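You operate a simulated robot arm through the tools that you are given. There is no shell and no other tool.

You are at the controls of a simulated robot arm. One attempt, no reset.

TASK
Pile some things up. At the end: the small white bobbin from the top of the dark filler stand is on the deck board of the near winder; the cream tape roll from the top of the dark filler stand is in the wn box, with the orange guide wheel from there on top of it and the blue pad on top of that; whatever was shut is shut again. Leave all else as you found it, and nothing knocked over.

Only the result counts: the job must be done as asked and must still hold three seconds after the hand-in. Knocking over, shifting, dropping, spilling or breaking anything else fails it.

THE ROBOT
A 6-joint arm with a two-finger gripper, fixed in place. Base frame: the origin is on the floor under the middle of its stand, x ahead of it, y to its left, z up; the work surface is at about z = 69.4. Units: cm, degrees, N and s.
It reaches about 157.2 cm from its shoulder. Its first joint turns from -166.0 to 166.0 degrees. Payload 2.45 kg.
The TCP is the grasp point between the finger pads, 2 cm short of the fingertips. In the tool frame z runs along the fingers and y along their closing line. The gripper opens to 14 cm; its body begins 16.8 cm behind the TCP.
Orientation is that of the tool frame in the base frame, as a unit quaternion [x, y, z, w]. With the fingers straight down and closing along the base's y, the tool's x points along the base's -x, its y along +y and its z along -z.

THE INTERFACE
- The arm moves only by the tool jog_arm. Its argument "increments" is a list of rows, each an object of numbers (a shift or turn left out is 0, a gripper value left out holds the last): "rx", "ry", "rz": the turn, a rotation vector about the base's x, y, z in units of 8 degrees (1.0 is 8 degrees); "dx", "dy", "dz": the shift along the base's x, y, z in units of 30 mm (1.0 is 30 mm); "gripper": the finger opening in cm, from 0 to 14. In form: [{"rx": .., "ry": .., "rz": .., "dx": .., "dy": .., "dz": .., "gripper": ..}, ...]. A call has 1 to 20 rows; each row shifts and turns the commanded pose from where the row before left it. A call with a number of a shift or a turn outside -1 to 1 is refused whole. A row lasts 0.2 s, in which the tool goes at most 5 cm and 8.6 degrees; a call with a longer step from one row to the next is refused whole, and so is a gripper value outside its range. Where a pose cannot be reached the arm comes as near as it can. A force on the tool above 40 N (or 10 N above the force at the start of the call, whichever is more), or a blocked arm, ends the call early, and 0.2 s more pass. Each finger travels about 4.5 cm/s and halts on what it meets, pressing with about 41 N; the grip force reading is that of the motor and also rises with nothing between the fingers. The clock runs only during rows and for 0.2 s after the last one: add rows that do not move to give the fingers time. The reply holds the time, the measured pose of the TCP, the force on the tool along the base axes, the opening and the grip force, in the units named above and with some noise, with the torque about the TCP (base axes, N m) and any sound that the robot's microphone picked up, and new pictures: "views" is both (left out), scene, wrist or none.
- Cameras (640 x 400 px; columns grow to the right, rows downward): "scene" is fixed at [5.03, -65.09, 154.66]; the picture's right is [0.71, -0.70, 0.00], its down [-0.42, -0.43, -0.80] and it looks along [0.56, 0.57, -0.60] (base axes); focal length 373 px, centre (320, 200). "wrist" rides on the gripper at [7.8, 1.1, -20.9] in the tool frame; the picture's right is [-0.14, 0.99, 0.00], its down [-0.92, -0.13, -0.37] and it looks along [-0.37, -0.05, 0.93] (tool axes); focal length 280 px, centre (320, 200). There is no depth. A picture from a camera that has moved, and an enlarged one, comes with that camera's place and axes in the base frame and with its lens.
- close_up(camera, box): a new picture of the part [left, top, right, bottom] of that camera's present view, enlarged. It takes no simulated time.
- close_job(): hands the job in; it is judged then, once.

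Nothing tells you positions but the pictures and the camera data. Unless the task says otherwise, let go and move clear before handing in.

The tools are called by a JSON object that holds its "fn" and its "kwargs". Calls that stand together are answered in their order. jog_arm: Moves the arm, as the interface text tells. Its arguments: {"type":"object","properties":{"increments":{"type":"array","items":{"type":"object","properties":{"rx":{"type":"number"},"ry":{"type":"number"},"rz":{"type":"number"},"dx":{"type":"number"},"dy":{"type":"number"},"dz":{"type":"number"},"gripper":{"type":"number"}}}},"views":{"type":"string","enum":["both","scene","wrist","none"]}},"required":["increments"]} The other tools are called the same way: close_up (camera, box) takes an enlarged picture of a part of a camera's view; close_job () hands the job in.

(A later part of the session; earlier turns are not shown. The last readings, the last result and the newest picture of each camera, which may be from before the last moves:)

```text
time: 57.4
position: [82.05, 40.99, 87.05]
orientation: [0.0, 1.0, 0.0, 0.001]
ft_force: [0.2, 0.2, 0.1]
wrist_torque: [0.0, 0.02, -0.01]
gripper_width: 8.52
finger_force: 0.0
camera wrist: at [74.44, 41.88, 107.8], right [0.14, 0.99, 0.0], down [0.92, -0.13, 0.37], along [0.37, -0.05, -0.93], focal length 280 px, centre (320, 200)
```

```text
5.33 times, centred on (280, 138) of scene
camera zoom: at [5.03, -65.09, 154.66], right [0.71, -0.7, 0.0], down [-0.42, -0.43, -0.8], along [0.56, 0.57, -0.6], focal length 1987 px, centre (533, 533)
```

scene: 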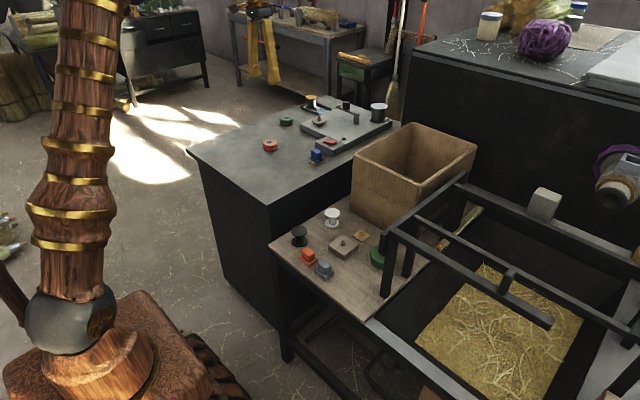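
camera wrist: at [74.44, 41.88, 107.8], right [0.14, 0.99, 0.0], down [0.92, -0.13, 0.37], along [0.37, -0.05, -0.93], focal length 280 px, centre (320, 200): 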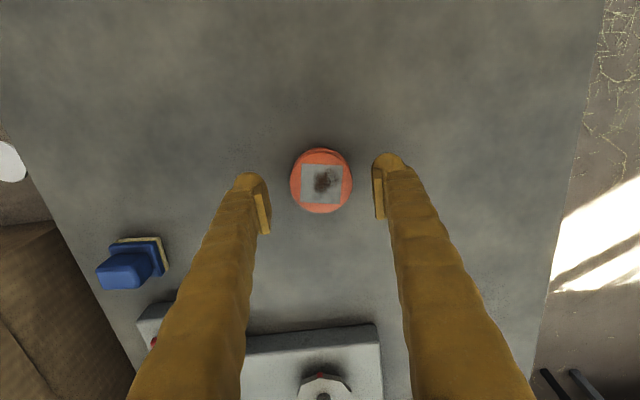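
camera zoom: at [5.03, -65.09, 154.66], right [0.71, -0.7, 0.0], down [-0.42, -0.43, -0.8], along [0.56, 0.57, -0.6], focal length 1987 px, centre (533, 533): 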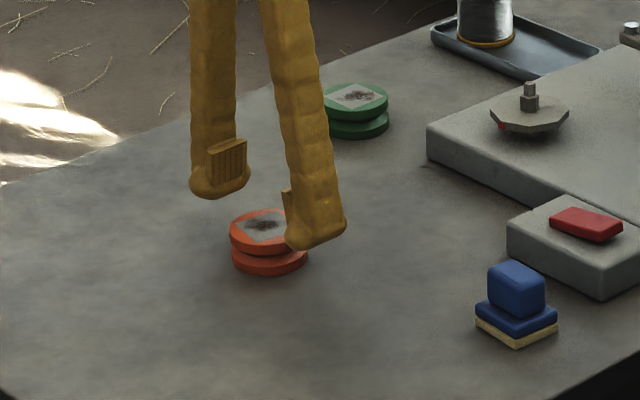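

{"fn": "jog_arm", "kwargs": {"increments": [{"dz": -0.5, "dx": -0.02}, {"dz": -0.38}, {}, {"gripper": 4}, {}, {}, {}, {}], "views": "wrist"}}

{"fn": "close_up", "kwargs": {"camera": "scene", "box": [230, 100, 330, 175]}}

{"fn": "close_up", "kwargs": {"camera": "wrist", "box": [240, 120, 400, 240]}}

```text
time: 59.2
position: [81.92, 40.86, 84.42]
orientation: [0.0, 1.0, 0.001, 0.001]
ft_force: [0.5, 0.5, 1.4]
wrist_torque: [-0.03, -0.03, 0.01]
gripper_width: 5.22
finger_force: 41.3
camera wrist: at [74.39, 41.89, 105.15], right [0.14, 0.99, 0.0], down [0.92, -0.13, 0.37], along [0.37, -0.05, -0.93], focal length 280 px, centre (320, 200)
```

wrist: 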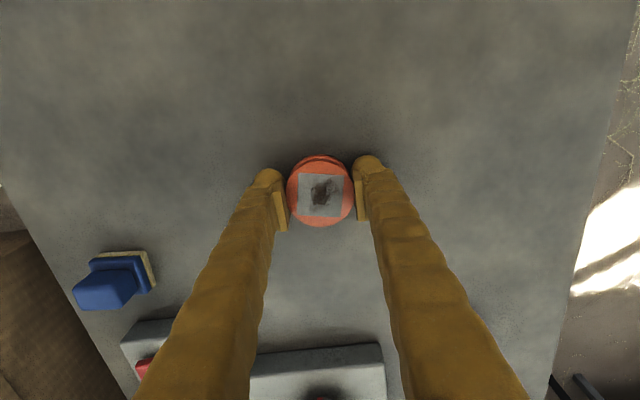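

```text
5.33 times, centred on (280, 138) of scene
camera zoom: at [5.03, -65.09, 154.66], right [0.71, -0.7, 0.0], down [-0.42, -0.43, -0.8], along [0.56, 0.57, -0.6], focal length 1987 px, centre (533, 533)
```

zoom: 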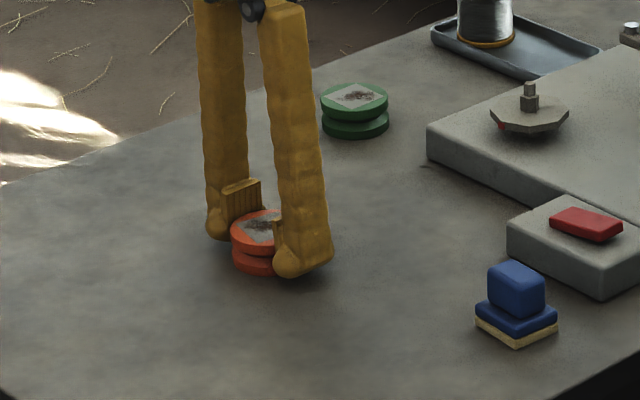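

```text
3.33 times, centred on (320, 180) of wrist
camera zoom: at [74.39, 41.89, 105.15], right [0.14, 0.99, 0.0], down [0.92, -0.13, 0.37], along [0.37, -0.05, -0.93], focal length 935 px, centre (320, 267)
```

zoom: 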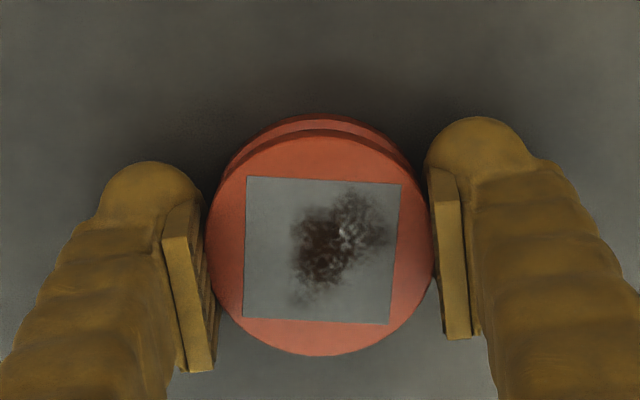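

The wheel is held at 5.2 cm. I'll lift it and carry it over the box.

{"fn": "jog_arm", "kwargs": {"increments": [{"dz": 0.3}, {"dz": 0.7}, {"dz": 1}, {"dz": 1}, {"dz": 1}, {"dz": 1}, {"dz": 1}, {"dz": 1}, {"dz": 1}, {"dz": 1}, {"dz": 0.5}, {}], "views": "wrist"}}

{"fn": "jog_arm", "kwargs": {"increments": [{"dx": 0.418, "dy": -1}, {"dx": 0.418, "dy": -1}, {"dx": 0.418, "dy": -1}, {"dx": 0.418, "dy": -1}, {"dx": 0.418, "dy": -1}, {"dx": 0.418, "dy": -1}, {"dx": 0.418, "dy": -1}, {"dx": 0.418, "dy": -1}, {"dx": 0.418, "dy": -1}, {"dx": 0.418, "dy": -1}, {"dx": 0.418, "dy": -1}, {"dx": 0.418, "dy": -1}, {"dx": 0.418, "dy": -1}, {"dx": 0.418, "dy": -1}, {"dx": 0.418, "dy": -1}, {"dx": 0.418, "dy": -1}, {"dx": 0.418, "dy": -1}, {}], "views": "both"}}

```text
time: 61.8
position: [81.99, 40.89, 113.04]
orientation: [0.0, 1.0, 0.001, 0.0]
ft_force: [-0.6, 0.2, -1.0]
wrist_torque: [-0.01, 0.04, 0.02]
gripper_width: 5.24
finger_force: 40.8
camera wrist: at [74.34, 41.85, 133.72], right [0.14, 0.99, 0.0], down [0.92, -0.13, 0.37], along [0.37, -0.05, -0.93], focal length 280 px, centre (320, 200)
```

wrist: 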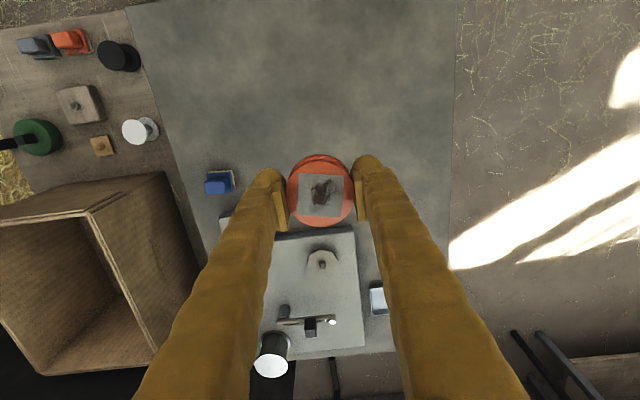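

```text
time: 65.6
position: [103.27, -10.17, 112.99]
orientation: [-0.001, 1.0, 0.0, 0.0]
ft_force: [-0.6, 0.3, -1.5]
wrist_torque: [-0.02, 0.01, -0.04]
gripper_width: 5.27
finger_force: 41.4
camera wrist: at [95.66, -9.25, 133.61], right [0.14, 0.99, 0.0], down [0.92, -0.13, 0.37], along [0.37, -0.05, -0.93], focal length 280 px, centre (320, 200)
```

scene: 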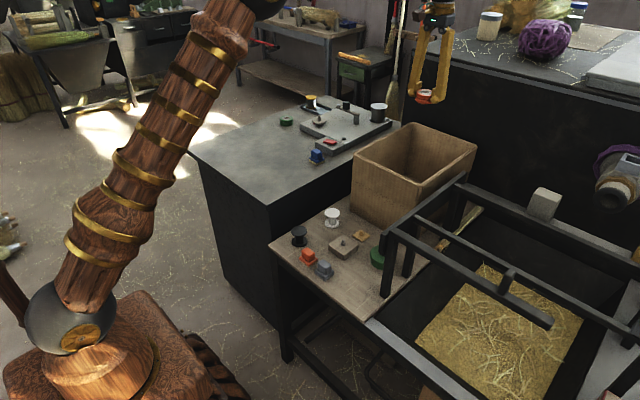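
wrist: 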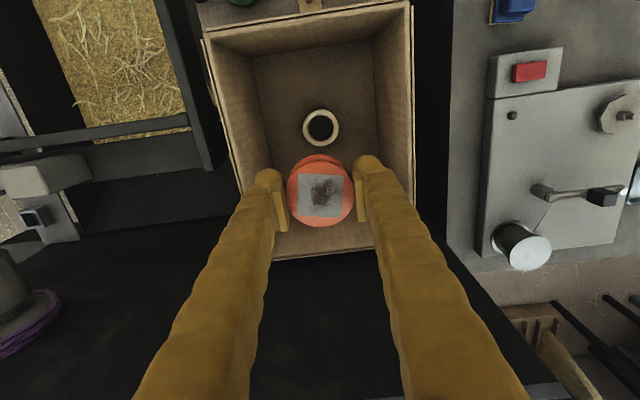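

{"fn": "jog_arm", "kwargs": {"increments": [{"dz": -1, "dy": 0.05}, {"dz": -1}, {"dz": -1}, {"dz": -1}, {"dz": -1}, {"dz": -1}, {"dz": -1}, {"dz": -1}, {"dz": -1}, {"dz": -1}, {"dz": -0.8}, {}], "views": "both"}}

{"fn": "close_up", "kwargs": {"camera": "wrist", "box": [220, 100, 420, 250]}}

```text
time: 68.2
position: [103.15, -10.12, 80.62]
orientation: [0.0, 1.0, 0.0, 0.0]
ft_force: [-0.1, 0.5, -0.4]
wrist_torque: [0.02, 0.02, -0.02]
gripper_width: 5.23
finger_force: 40.6
camera wrist: at [95.59, -9.03, 101.33], right [0.14, 0.99, 0.0], down [0.92, -0.13, 0.37], along [0.37, -0.05, -0.93], focal length 280 px, centre (320, 200)
```

scene: 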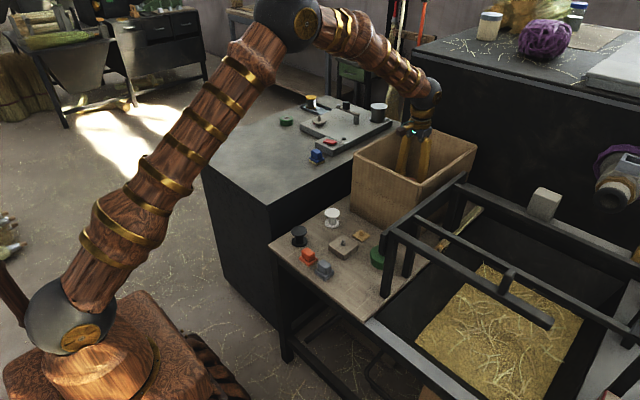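
wrist: 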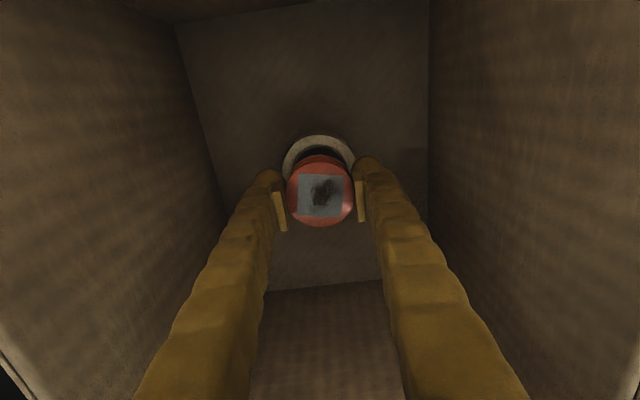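

```text
2.67 times, centred on (320, 175) of wrist
camera zoom: at [95.59, -9.03, 101.33], right [0.14, 0.99, 0.0], down [0.92, -0.13, 0.37], along [0.37, -0.05, -0.93], focal length 748 px, centre (320, 267)
```

zoom: 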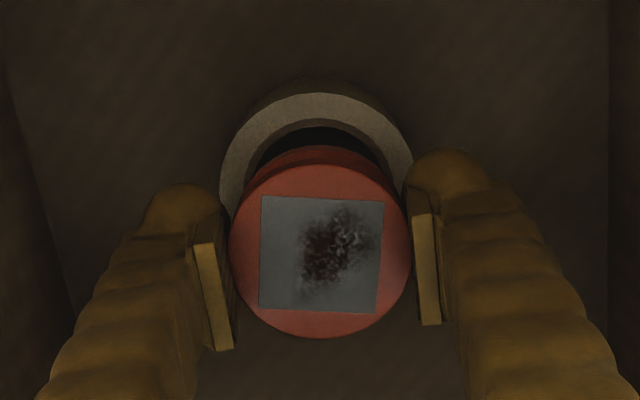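

{"fn": "jog_arm", "kwargs": {"increments": [{"dz": -0.5, "dy": -0.025}, {"dz": -0.5}, {}], "views": "wrist"}}

{"fn": "close_up", "kwargs": {"camera": "wrist", "box": [240, 120, 400, 240]}}

```text
time: 69.0
position: [103.24, -10.07, 77.55]
orientation: [0.0, 1.0, 0.0, 0.0]
ft_force: [0.1, 0.3, -1.0]
wrist_torque: [0.01, -0.01, -0.02]
gripper_width: 5.26
finger_force: 40.9
camera wrist: at [95.62, -9.09, 98.26], right [0.14, 0.99, 0.0], down [0.92, -0.13, 0.37], along [0.37, -0.05, -0.93], focal length 280 px, centre (320, 200)
```

wrist: 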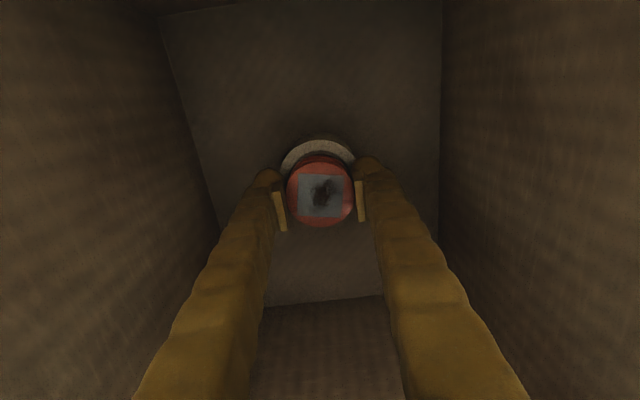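

```text
3.33 times, centred on (320, 180) of wrist
camera zoom: at [95.62, -9.09, 98.26], right [0.14, 0.99, 0.0], down [0.92, -0.13, 0.37], along [0.37, -0.05, -0.93], focal length 935 px, centre (320, 267)
```

zoom: 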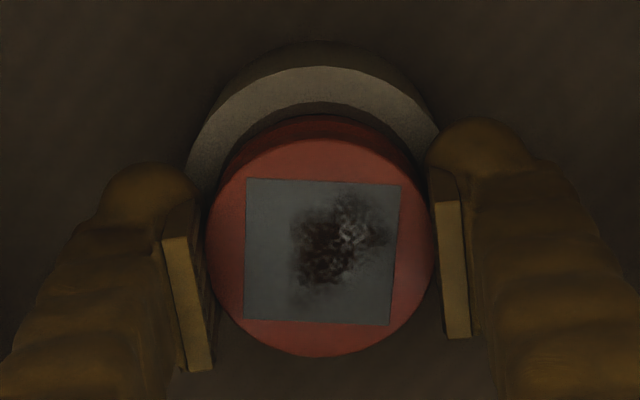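

The wheel looks concentric with the roll. I'll lower in small steps until contact.

{"fn": "jog_arm", "kwargs": {"increments": [{"dz": -0.1}, {"dz": -0.07}, {}], "views": "none"}}

{"fn": "jog_arm", "kwargs": {"increments": [{"dz": -0.07}, {}], "views": "none"}}

{"fn": "jog_arm", "kwargs": {"increments": [{"dz": -0.06}, {}], "views": "none"}}

```text
time: 69.8
position: [103.31, -10.13, 77.14]
orientation: [0.0, 1.0, 0.0, 0.001]
ft_force: [-2.0, 1.4, 11.3]
wrist_torque: [0.04, 0.19, -0.03]
gripper_width: 5.24
finger_force: 41.1
```

```text
time: 70.4
position: [103.29, -10.13, 77.03]
orientation: [0.0, 1.0, 0.0, 0.002]
ft_force: [-0.9, -0.9, 35.4]
wrist_torque: [-0.03, -0.06, -0.04]
gripper_width: 5.26
finger_force: 41.4
```

```text
time: 71.0
position: [103.35, -10.09, 76.69]
orientation: [0.001, 1.0, 0.0, 0.0]
ft_force: [5.8, -2.0, 34.8]
wrist_torque: [0.0, -0.14, 0.02]
gripper_width: 5.3
finger_force: 40.9
```

{"fn": "jog_arm", "kwargs": {"increments": [{"dz": 0.04}, {}], "views": "wrist"}}

{"fn": "close_up", "kwargs": {"camera": "wrist", "box": [240, 120, 400, 240]}}

```text
time: 71.6
position: [103.27, -10.02, 76.83]
orientation: [0.0, 1.0, 0.001, -0.001]
ft_force: [8.6, -1.7, 20.7]
wrist_torque: [-0.03, -0.41, 0.01]
gripper_width: 5.28
finger_force: 41.2
camera wrist: at [95.58, -9.08, 97.47], right [0.14, 0.99, 0.0], down [0.92, -0.13, 0.37], along [0.37, -0.05, -0.93], focal length 280 px, centre (320, 200)
```

wrist: 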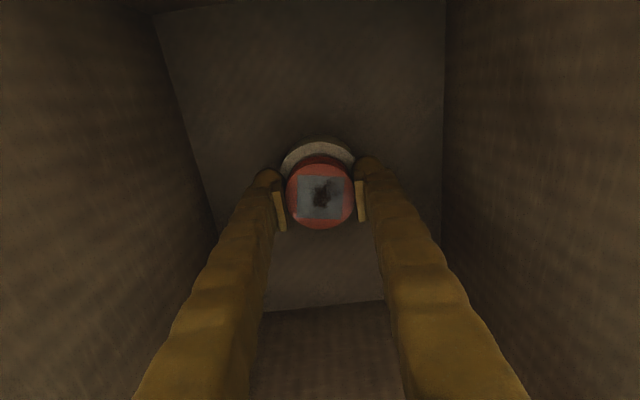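

```text
3.33 times, centred on (320, 180) of wrist
camera zoom: at [95.58, -9.08, 97.47], right [0.14, 0.99, 0.0], down [0.92, -0.13, 0.37], along [0.37, -0.05, -0.93], focal length 935 px, centre (320, 267)
```

zoom: 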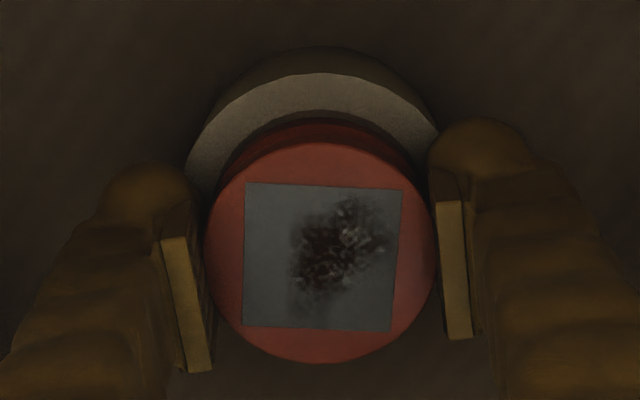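

{"fn": "jog_arm", "kwargs": {"increments": [{"dz": 0.03}, {"gripper": 5.6}, {"gripper": 6.2}, {"gripper": 6.8}, {}, {}], "views": "wrist"}}

{"fn": "close_up", "kwargs": {"camera": "wrist", "box": [240, 120, 400, 240]}}

```text
time: 73.0
position: [103.24, -10.16, 76.84]
orientation: [0.0, 1.0, 0.0, -0.001]
ft_force: [-0.2, 0.3, -0.4]
wrist_torque: [-0.03, -0.03, 0.01]
gripper_width: 6.79
finger_force: 0.0
camera wrist: at [95.59, -9.07, 97.57], right [0.14, 0.99, 0.0], down [0.92, -0.13, 0.37], along [0.37, -0.05, -0.93], focal length 280 px, centre (320, 200)
```

wrist: 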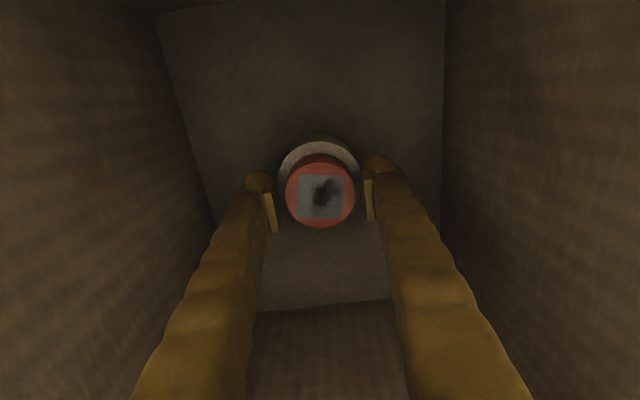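

```text
3.33 times, centred on (320, 180) of wrist
camera zoom: at [95.59, -9.07, 97.57], right [0.14, 0.99, 0.0], down [0.92, -0.13, 0.37], along [0.37, -0.05, -0.93], focal length 935 px, centre (320, 267)
```

zoom: 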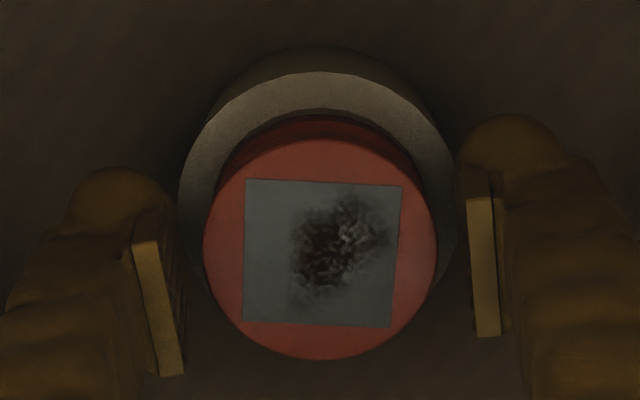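

The wheel is resting on the roll. I'll retreat straight up and check from above.

{"fn": "jog_arm", "kwargs": {"increments": [{"dz": 0.3}, {"dz": 0.7}, {"dz": 1}, {"dz": 1}, {"dz": 1}, {"dz": 1}, {"dz": 1}, {"dz": 1}, {"dz": 1}, {"dz": 1}, {"dz": 1}, {"dz": 1}, {"dz": 1}, {}], "views": "both"}}

{"fn": "close_up", "kwargs": {"camera": "wrist", "box": [260, 70, 380, 160]}}

{"fn": "close_up", "kwargs": {"camera": "wrist", "box": [200, 0, 440, 180]}}

```text
time: 76.0
position: [103.42, -10.14, 112.9]
orientation: [0.0, 1.0, -0.001, 0.0]
ft_force: [0.8, -0.5, 0.0]
wrist_torque: [-0.01, -0.04, -0.02]
gripper_width: 6.82
finger_force: 0.1
camera wrist: at [95.69, -9.09, 133.61], right [0.14, 0.99, 0.0], down [0.92, -0.13, 0.37], along [0.37, -0.05, -0.93], focal length 280 px, centre (320, 200)
```

scene: 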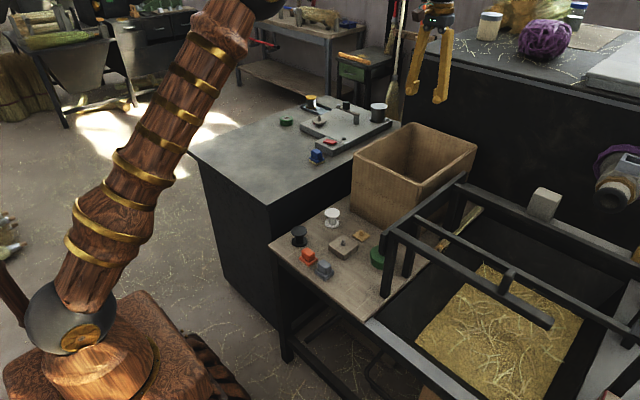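
wrist: 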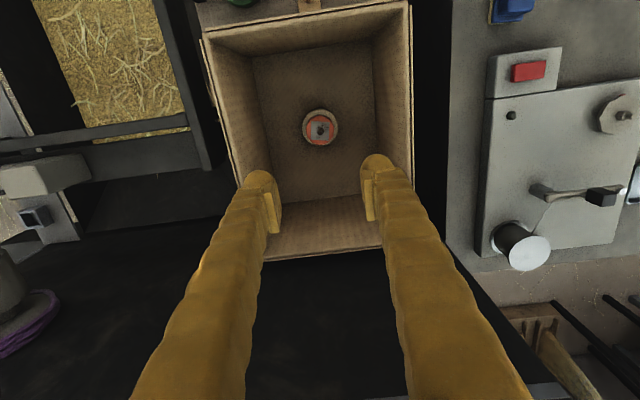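

```text
4.44 times, centred on (320, 115) of wrist
camera zoom: at [95.69, -9.09, 133.61], right [0.14, 0.99, 0.0], down [0.92, -0.13, 0.37], along [0.37, -0.05, -0.93], focal length 1246 px, centre (320, 578)
```

zoom: 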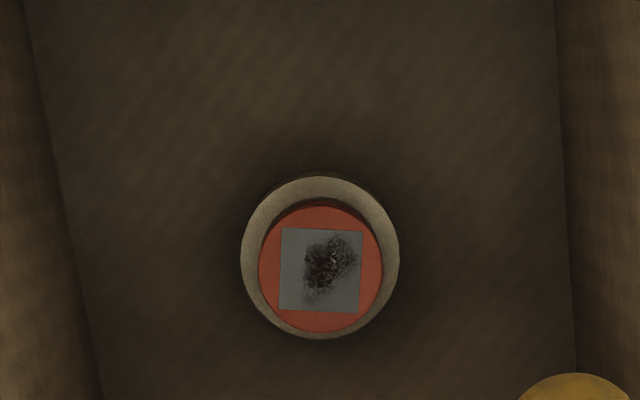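

```text
2.22 times, centred on (320, 90) of wrist
camera zoom: at [95.69, -9.09, 133.61], right [0.14, 0.99, 0.0], down [0.92, -0.13, 0.37], along [0.37, -0.05, -0.93], focal length 623 px, centre (320, 444)
```

zoom: 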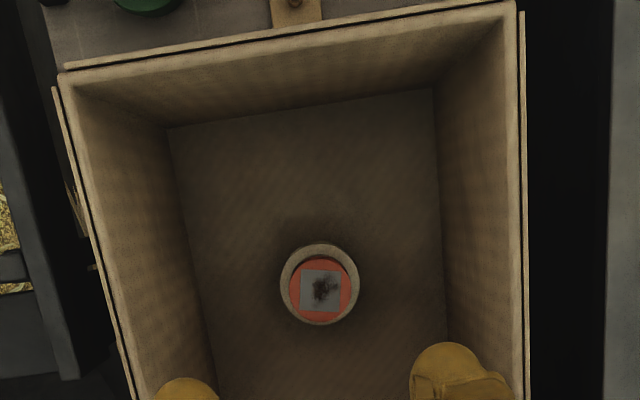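

The wheel sits within 1–2 mm of the roll's centre. Next is the blue pad, so I'll move above it to measure its handle and orientation.

{"fn": "jog_arm", "kwargs": {"increments": [{"dx": -0.464, "dy": 0.939}, {"dx": -0.464, "dy": 0.939}, {"dx": -0.464, "dy": 0.939}, {"dx": -0.464, "dy": 0.939}, {"dx": -0.464, "dy": 0.939}, {"dx": -0.464, "dy": 0.939}, {"dx": -0.464, "dy": 0.939}, {"dx": -0.464, "dy": 0.939}, {"dx": -0.464, "dy": 0.939}, {"dx": -0.464, "dy": 0.939}, {"dx": -0.464, "dy": 0.939}, {"dz": -1}, {"dz": -1}, {}], "views": "both"}}

{"fn": "close_up", "kwargs": {"camera": "wrist", "box": [260, 100, 380, 190]}}

{"fn": "close_up", "kwargs": {"camera": "scene", "box": [290, 135, 350, 175]}}

```text
time: 79.0
position: [87.93, 20.8, 106.89]
orientation: [-0.001, 1.0, 0.0, 0.0]
ft_force: [0.2, -0.4, -0.7]
wrist_torque: [0.01, 0.01, 0.0]
gripper_width: 6.81
finger_force: 0.1
camera wrist: at [80.37, 21.9, 127.62], right [0.14, 0.99, 0.0], down [0.92, -0.13, 0.37], along [0.37, -0.05, -0.93], focal length 280 px, centre (320, 200)
```

scene: 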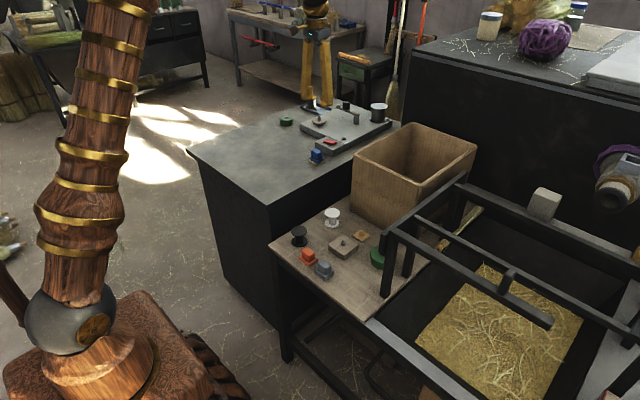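
wrist: 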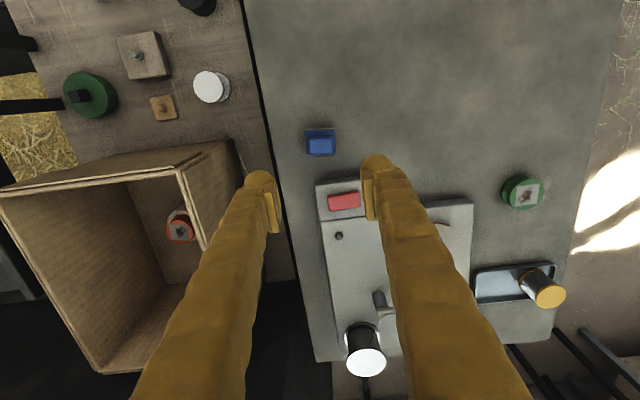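

```text
4.44 times, centred on (320, 145) of wrist
camera zoom: at [80.37, 21.9, 127.62], right [0.14, 0.99, 0.0], down [0.92, -0.13, 0.37], along [0.37, -0.05, -0.93], focal length 1246 px, centre (320, 444)
```

zoom: 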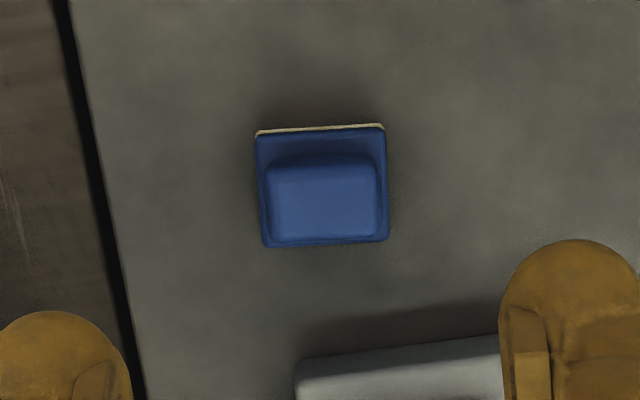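

```text
10.00 times, centred on (320, 155) of scene
camera zoom: at [5.03, -65.09, 154.66], right [0.71, -0.7, 0.0], down [-0.42, -0.43, -0.8], along [0.56, 0.57, -0.6], focal length 3726 px, centre (320, 650)
```

zoom: 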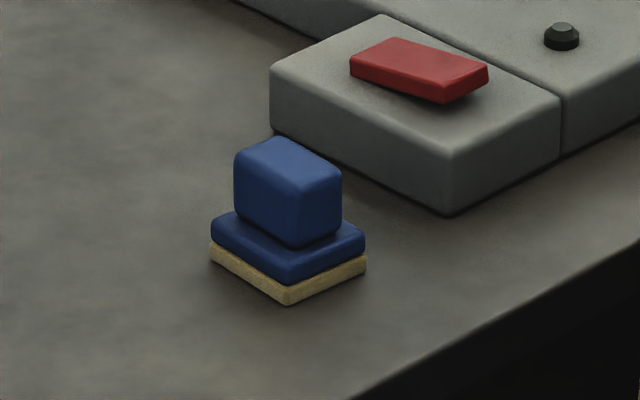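

The blue pad's base is about 4.5×4 cm, with a handle about 3.5×2.4 cm on top. Its centre is near (88.1, 20.9), rotated about -4.4°. I'll align and descend to grip the handle only, keeping the fingertips above the base.

{"fn": "jog_arm", "kwargs": {"increments": [{"dz": -1, "dx": 0.025, "dy": 0.02, "rz": -0.55}, {"dz": -1}, {"dz": -1}, {"dz": -1}, {"dz": -1}, {"dz": -0.6}, {}], "views": "wrist"}}

{"fn": "close_up", "kwargs": {"camera": "wrist", "box": [240, 120, 400, 240]}}

{"fn": "close_up", "kwargs": {"camera": "scene", "box": [280, 120, 360, 175]}}

```text
time: 80.6
position: [88.0, 21.05, 90.12]
orientation: [0.039, 0.999, 0.0, -0.001]
ft_force: [-0.4, 0.9, -0.4]
wrist_torque: [-0.01, -0.02, -0.05]
gripper_width: 6.76
finger_force: 0.1
camera wrist: at [80.47, 22.58, 110.86], right [0.21, 0.98, 0.0], down [0.91, -0.2, 0.37], along [0.36, -0.08, -0.93], focal length 280 px, centre (320, 200)
```

wrist: 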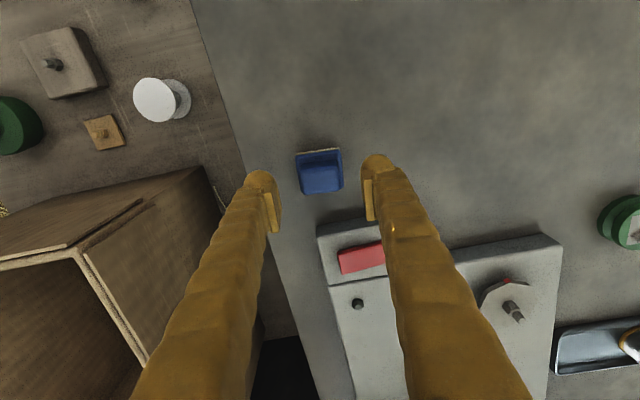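

```text
3.33 times, centred on (320, 180) of wrist
camera zoom: at [80.47, 22.58, 110.86], right [0.21, 0.98, 0.0], down [0.91, -0.2, 0.37], along [0.36, -0.08, -0.93], focal length 935 px, centre (320, 267)
```

zoom: 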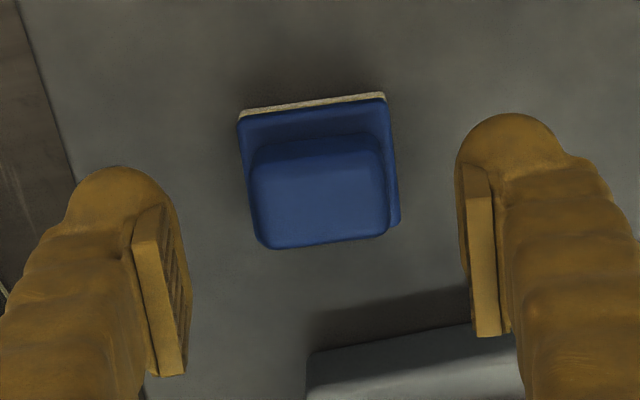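

```text
7.27 times, centred on (320, 148) of scene
camera zoom: at [5.03, -65.09, 154.66], right [0.71, -0.7, 0.0], down [-0.42, -0.43, -0.8], along [0.56, 0.57, -0.6], focal length 2710 px, centre (320, 582)
```

zoom: 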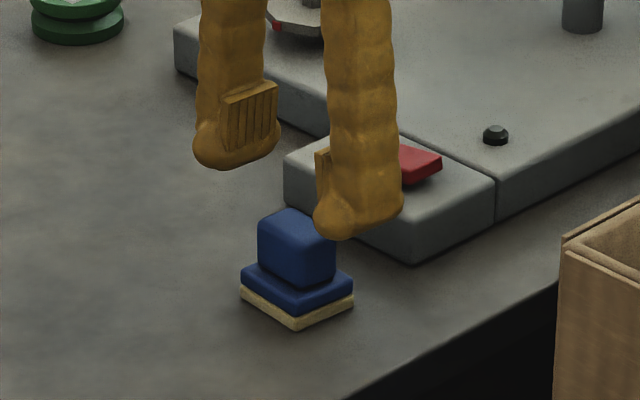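

{"fn": "jog_arm", "kwargs": {"increments": [{"dz": -0.6, "dx": -0.02}, {"dz": -0.5}, {"dz": -0.2}, {}], "views": "wrist"}}

{"fn": "close_up", "kwargs": {"camera": "wrist", "box": [240, 120, 400, 240]}}

{"fn": "close_up", "kwargs": {"camera": "scene", "box": [280, 120, 360, 175]}}

```text
time: 81.6
position: [88.04, 20.99, 86.28]
orientation: [0.038, 0.999, 0.0, 0.0]
ft_force: [0.2, 0.8, -0.2]
wrist_torque: [-0.03, 0.0, -0.01]
gripper_width: 6.82
finger_force: 0.1
camera wrist: at [80.43, 22.61, 106.99], right [0.21, 0.98, 0.0], down [0.91, -0.2, 0.37], along [0.36, -0.08, -0.93], focal length 280 px, centre (320, 200)
```

wrist: 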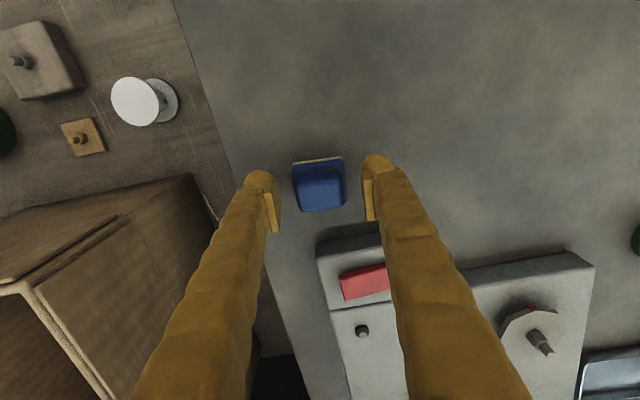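

```text
3.33 times, centred on (320, 180) of wrist
camera zoom: at [80.43, 22.61, 106.99], right [0.21, 0.98, 0.0], down [0.91, -0.2, 0.37], along [0.36, -0.08, -0.93], focal length 935 px, centre (320, 267)
```

zoom: 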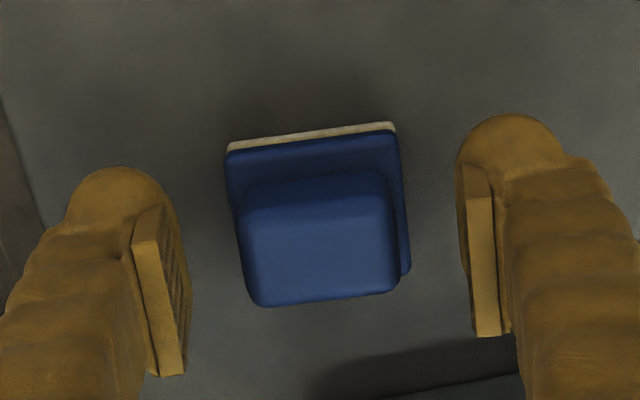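

```text
7.27 times, centred on (320, 148) of scene
camera zoom: at [5.03, -65.09, 154.66], right [0.71, -0.7, 0.0], down [-0.42, -0.43, -0.8], along [0.56, 0.57, -0.6], focal length 2710 px, centre (320, 582)
```

zoom: 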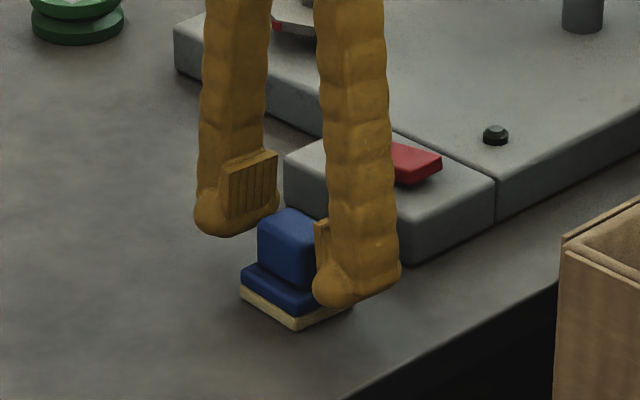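

{"fn": "jog_arm", "kwargs": {"increments": [{"gripper": 2.6}, {}, {}, {}, {}], "views": "wrist"}}

{"fn": "close_up", "kwargs": {"camera": "wrist", "box": [240, 120, 400, 240]}}

{"fn": "close_up", "kwargs": {"camera": "scene", "box": [280, 120, 360, 175]}}

```text
time: 82.8
position: [87.98, 21.03, 86.34]
orientation: [0.038, 0.999, 0.0, 0.0]
ft_force: [0.1, 0.7, -0.4]
wrist_torque: [0.01, -0.03, -0.03]
gripper_width: 3.64
finger_force: 40.9
camera wrist: at [80.43, 22.61, 107.0], right [0.21, 0.98, 0.0], down [0.91, -0.2, 0.37], along [0.36, -0.08, -0.93], focal length 280 px, centre (320, 200)
```

wrist: 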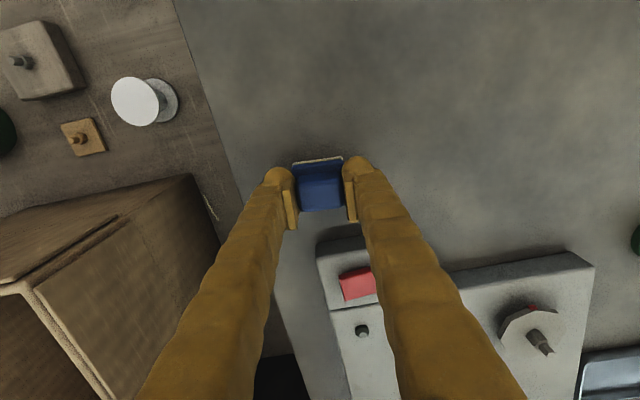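

```text
3.33 times, centred on (320, 180) of wrist
camera zoom: at [80.43, 22.61, 107.0], right [0.21, 0.98, 0.0], down [0.91, -0.2, 0.37], along [0.36, -0.08, -0.93], focal length 935 px, centre (320, 267)
```

zoom: 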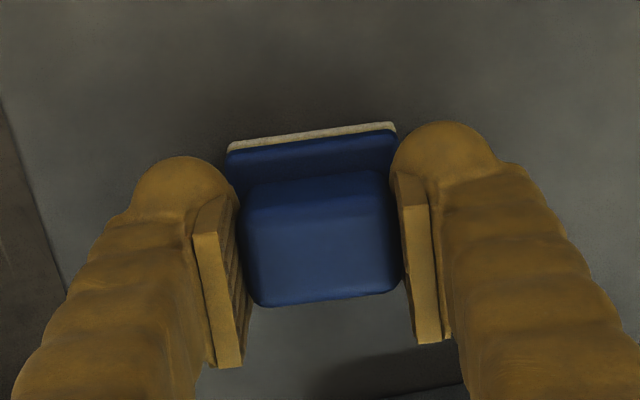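

```text
7.27 times, centred on (320, 148) of scene
camera zoom: at [5.03, -65.09, 154.66], right [0.71, -0.7, 0.0], down [-0.42, -0.43, -0.8], along [0.56, 0.57, -0.6], focal length 2710 px, centre (320, 582)
```

zoom: 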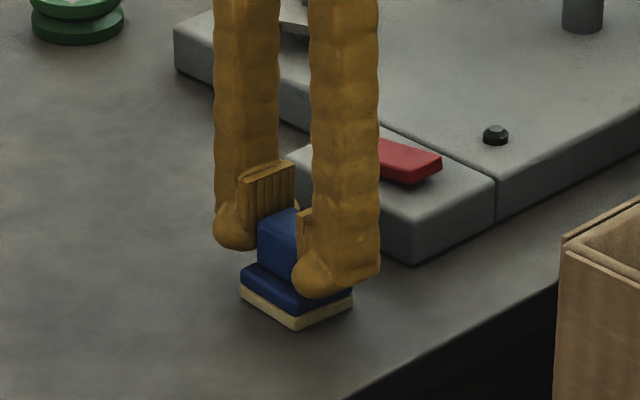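

The handle is gripped at 3.6 cm. I'll lift gently and check.

{"fn": "jog_arm", "kwargs": {"increments": [{"dz": 0.2}, {"dz": 0.4}, {"dz": 0.7}, {"dz": 1}, {"dz": 1}, {"dz": 1}, {"dz": 1}, {"dz": 1}, {"dz": 1}, {"dz": 1}, {"dz": 1}, {}], "views": "both"}}

{"fn": "close_up", "kwargs": {"camera": "wrist", "box": [240, 120, 400, 240]}}

{"fn": "close_up", "kwargs": {"camera": "scene", "box": [280, 30, 380, 110]}}

```text
time: 85.4
position: [88.03, 21.1, 114.21]
orientation: [0.039, 0.999, 0.0, 0.0]
ft_force: [-0.3, 0.1, -1.6]
wrist_torque: [-0.01, -0.01, 0.0]
gripper_width: 3.64
finger_force: 40.9
camera wrist: at [80.52, 22.67, 134.91], right [0.21, 0.98, 0.0], down [0.91, -0.2, 0.37], along [0.36, -0.08, -0.93], focal length 280 px, centre (320, 200)
```

scene: 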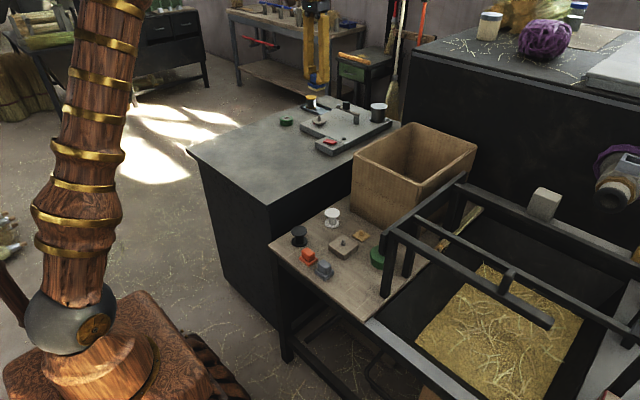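
wrist: 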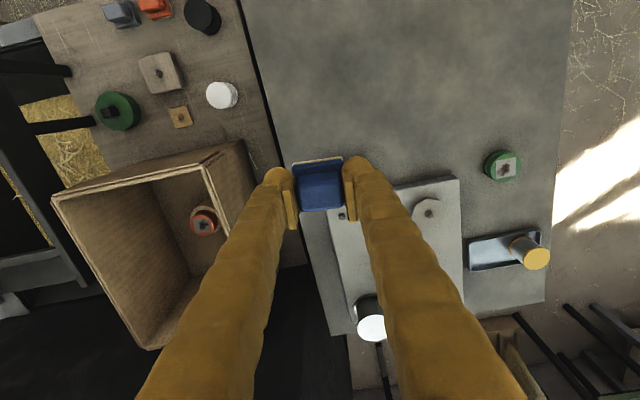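

```text
3.33 times, centred on (320, 180) of wrist
camera zoom: at [80.52, 22.67, 134.91], right [0.21, 0.98, 0.0], down [0.91, -0.2, 0.37], along [0.36, -0.08, -0.93], focal length 935 px, centre (320, 267)
```

zoom: 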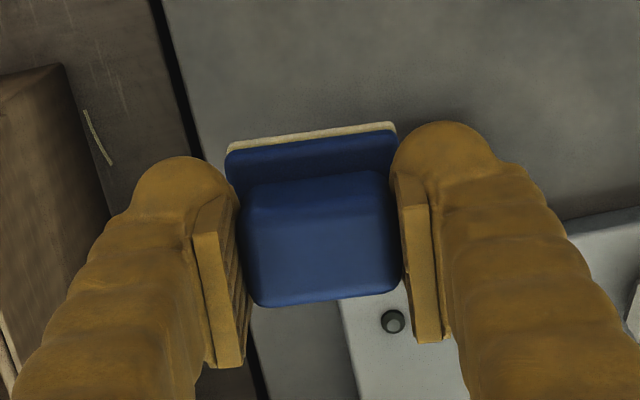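

```text
5.00 times, centred on (330, 70) of scene
camera zoom: at [5.03, -65.09, 154.66], right [0.71, -0.7, 0.0], down [-0.42, -0.43, -0.8], along [0.56, 0.57, -0.6], focal length 1863 px, centre (270, 850)
```

zoom: 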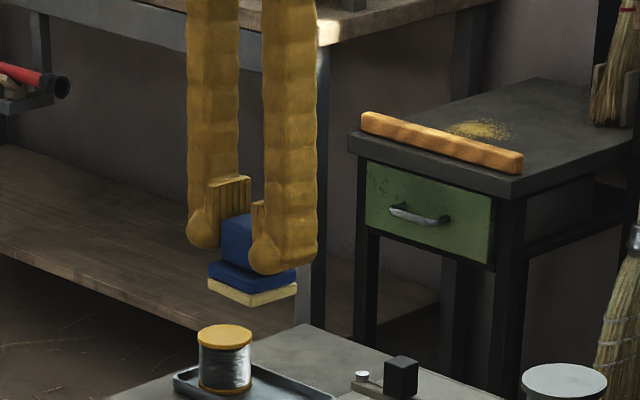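

{"fn": "jog_arm", "kwargs": {"increments": [{"dx": 0.463, "dy": -0.946, "rz": 0.05}, {"dx": 0.463, "dy": -0.946, "rz": 0.05}, {"dx": 0.463, "dy": -0.946, "rz": 0.05}, {"dx": 0.463, "dy": -0.946, "rz": 0.05}, {"dx": 0.463, "dy": -0.946, "rz": 0.05}, {"dx": 0.463, "dy": -0.946, "rz": 0.05}, {"dx": 0.463, "dy": -0.946, "rz": 0.05}, {"dx": 0.463, "dy": -0.946, "rz": 0.05}, {"dx": 0.463, "dy": -0.946, "rz": 0.05}, {"dx": 0.463, "dy": -0.946, "rz": 0.05}, {"dx": 0.463, "dy": -0.946, "rz": 0.05}, {}], "views": "wrist"}}

{"fn": "close_up", "kwargs": {"camera": "wrist", "box": [240, 80, 400, 220]}}

```text
time: 88.0
position: [103.4, -10.25, 114.02]
orientation: [0.0, 1.0, 0.0, 0.0]
ft_force: [0.2, -0.1, -0.8]
wrist_torque: [-0.02, -0.02, -0.02]
gripper_width: 3.64
finger_force: 40.8
camera wrist: at [95.74, -9.28, 134.78], right [0.14, 0.99, 0.0], down [0.92, -0.13, 0.37], along [0.37, -0.05, -0.93], focal length 280 px, centre (320, 200)
```

wrist: 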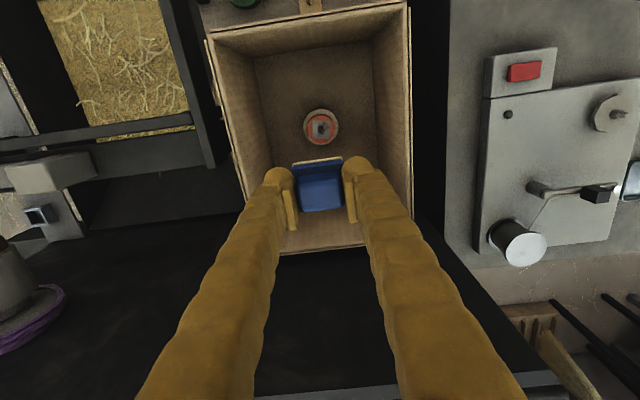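

```text
2.86 times, centred on (320, 150) of wrist
camera zoom: at [95.74, -9.28, 134.78], right [0.14, 0.99, 0.0], down [0.92, -0.13, 0.37], along [0.37, -0.05, -0.93], focal length 801 px, centre (320, 343)
```

zoom: 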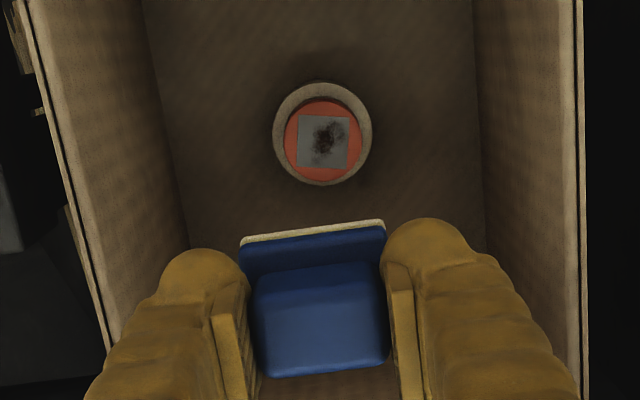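

{"fn": "jog_arm", "kwargs": {"increments": [{"dz": -1, "dy": 0.05, "dx": -0.02}, {"dz": -1}, {"dz": -1}, {"dz": -1}, {"dz": -1}, {"dz": -1}, {"dz": -1}, {"dz": -1}, {"dz": -1}, {"dz": -0.5}, {}], "views": "both"}}

{"fn": "close_up", "kwargs": {"camera": "wrist", "box": [240, 110, 400, 230]}}

```text
time: 90.4
position: [103.06, -10.08, 85.64]
orientation: [-0.001, 1.0, 0.0, 0.001]
ft_force: [0.5, -0.2, -0.5]
wrist_torque: [-0.02, 0.0, -0.01]
gripper_width: 3.65
finger_force: 41.4
camera wrist: at [95.46, -9.1, 106.26], right [0.14, 0.99, 0.0], down [0.92, -0.13, 0.37], along [0.37, -0.05, -0.93], focal length 280 px, centre (320, 200)
```

scene: 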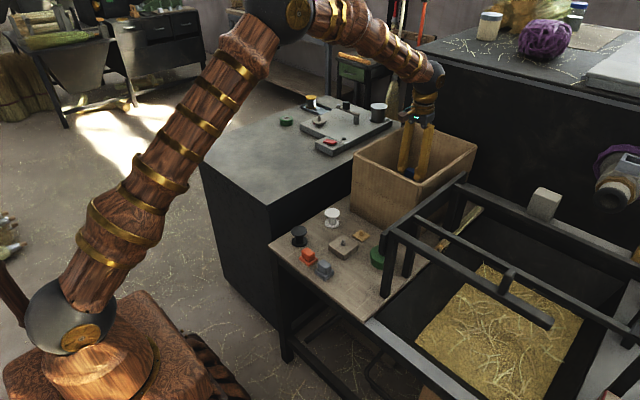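
wrist: 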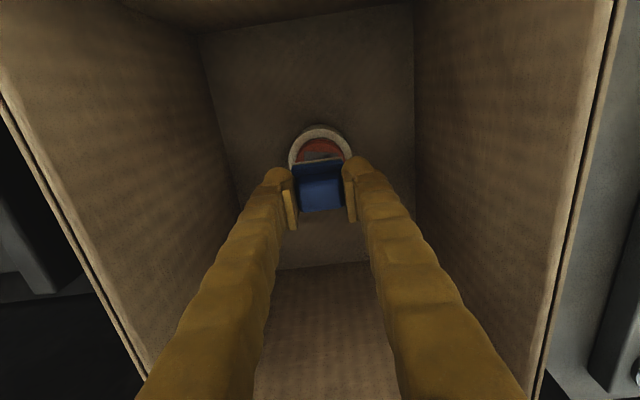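

```text
3.33 times, centred on (320, 170) of wrist
camera zoom: at [95.46, -9.1, 106.26], right [0.14, 0.99, 0.0], down [0.92, -0.13, 0.37], along [0.37, -0.05, -0.93], focal length 935 px, centre (320, 300)
```

zoom: 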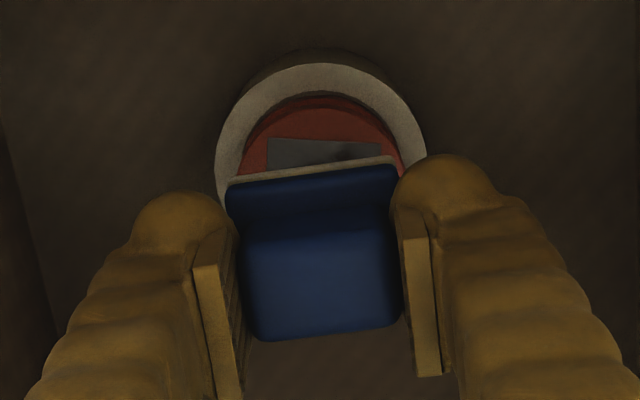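

{"fn": "jog_arm", "kwargs": {"increments": [{"dz": -0.5, "dx": 0.02}, {"dz": -0.4}, {"dz": -0.1}, {}], "views": "none"}}

{"fn": "close_up", "kwargs": {"camera": "wrist", "box": [240, 110, 400, 230]}}

```text
time: 91.4
position: [103.25, -10.23, 82.55]
orientation: [0.0, 1.0, 0.0, 0.0]
ft_force: [0.2, -0.7, -1.1]
wrist_torque: [-0.03, 0.01, 0.03]
gripper_width: 3.62
finger_force: 41.2
```

```text
3.33 times, centred on (320, 170) of wrist
camera zoom: at [95.64, -9.16, 103.28], right [0.14, 0.99, 0.0], down [0.92, -0.13, 0.37], along [0.37, -0.05, -0.93], focal length 935 px, centre (320, 300)
```

zoom: 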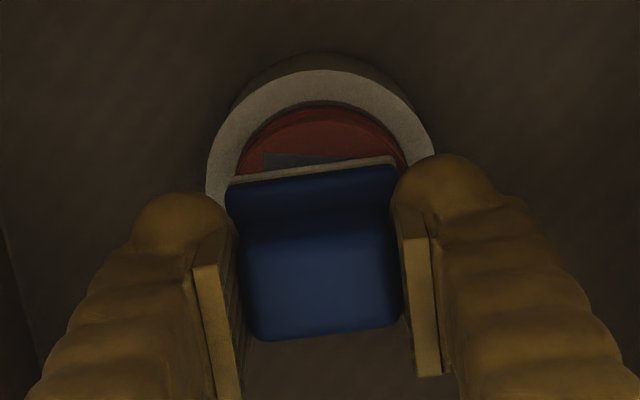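

{"fn": "jog_arm", "kwargs": {"increments": [{"dz": -0.07, "dx": -0.04}, {}], "views": "none"}}

```text
time: 92.0
position: [103.19, -10.19, 82.33]
orientation: [0.0, 1.0, 0.0, -0.001]
ft_force: [-1.0, 1.4, -0.5]
wrist_torque: [0.0, 0.05, -0.02]
gripper_width: 3.66
finger_force: 40.8
```

The pad is about 2 mm above the wheel with no contact yet, so I'll continue in small steps.

{"fn": "jog_arm", "kwargs": {"increments": [{"dz": -0.05}, {}], "views": "none"}}

```text
time: 92.6
position: [103.09, -10.27, 82.15]
orientation: [0.0, 1.0, -0.001, -0.001]
ft_force: [-0.1, -0.2, -0.6]
wrist_torque: [-0.03, 0.01, -0.01]
gripper_width: 3.65
finger_force: 40.9
```

There is still no contact at z 82.15, so I'll take another small step down.

{"fn": "jog_arm", "kwargs": {"increments": [{"dz": -0.05}, {}], "views": "none"}}

```text
time: 93.2
position: [102.98, -10.11, 82.11]
orientation: [-0.001, 1.0, -0.001, 0.0]
ft_force: [-0.4, -0.2, 0.6]
wrist_torque: [0.0, 0.0, 0.01]
gripper_width: 3.66
finger_force: 40.8
```

{"fn": "jog_arm", "kwargs": {"increments": [{"dz": -0.04}, {}], "views": "none"}}

{"fn": "close_up", "kwargs": {"camera": "wrist", "box": [240, 110, 400, 230]}}

```text
time: 93.8
position: [103.24, -10.16, 81.98]
orientation: [0.0, 1.0, 0.0, 0.0]
ft_force: [1.2, 0.4, -0.5]
wrist_torque: [0.0, -0.02, -0.02]
gripper_width: 3.64
finger_force: 41.0
```

```text
3.33 times, centred on (320, 170) of wrist
camera zoom: at [95.5, -9.12, 102.64], right [0.14, 0.99, 0.0], down [0.92, -0.13, 0.37], along [0.37, -0.05, -0.93], focal length 935 px, centre (320, 300)
```

zoom: 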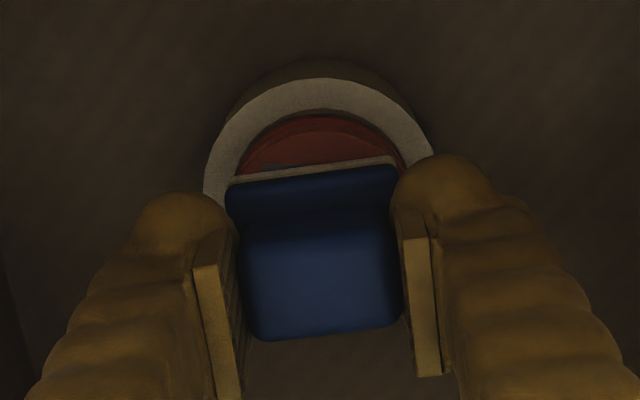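

{"fn": "jog_arm", "kwargs": {"increments": [{"dz": -0.05}, {}], "views": "none"}}

```text
time: 94.4
position: [103.16, -10.05, 81.81]
orientation: [0.0, 1.0, 0.001, 0.001]
ft_force: [-0.1, -0.3, -1.0]
wrist_torque: [0.02, -0.05, -0.02]
gripper_width: 3.67
finger_force: 41.0
```

No contact at 81.81, so I'll keep going in small steps.

{"fn": "jog_arm", "kwargs": {"increments": [{"dz": -0.05}, {}], "views": "none"}}

```text
time: 95.0
position: [103.15, -10.16, 81.59]
orientation: [0.0, 1.0, 0.0, 0.0]
ft_force: [1.0, 0.3, -0.6]
wrist_torque: [0.01, 0.0, -0.07]
gripper_width: 3.66
finger_force: 40.9
```

{"fn": "jog_arm", "kwargs": {"increments": [{"dz": -0.05}, {}], "views": "none"}}

{"fn": "close_up", "kwargs": {"camera": "wrist", "box": [240, 110, 400, 230]}}

```text
time: 95.6
position: [103.2, -10.12, 81.64]
orientation: [0.001, 1.0, 0.0, 0.001]
ft_force: [-2.6, -0.7, 7.7]
wrist_torque: [-0.02, 0.19, 0.0]
gripper_width: 3.64
finger_force: 41.6
```

```text
3.33 times, centred on (320, 170) of wrist
camera zoom: at [95.52, -9.1, 102.29], right [0.14, 0.99, 0.0], down [0.92, -0.13, 0.37], along [0.37, -0.05, -0.93], focal length 935 px, centre (320, 300)
```

zoom: 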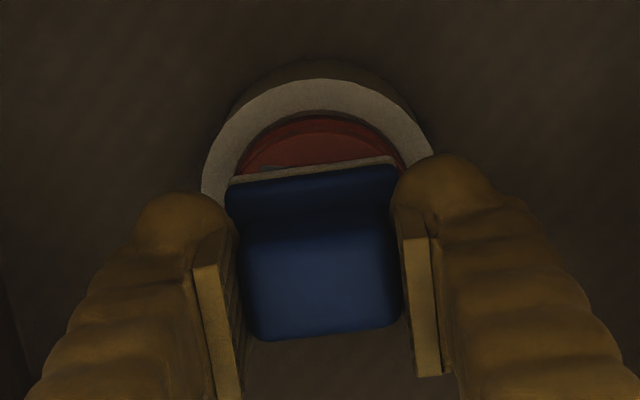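

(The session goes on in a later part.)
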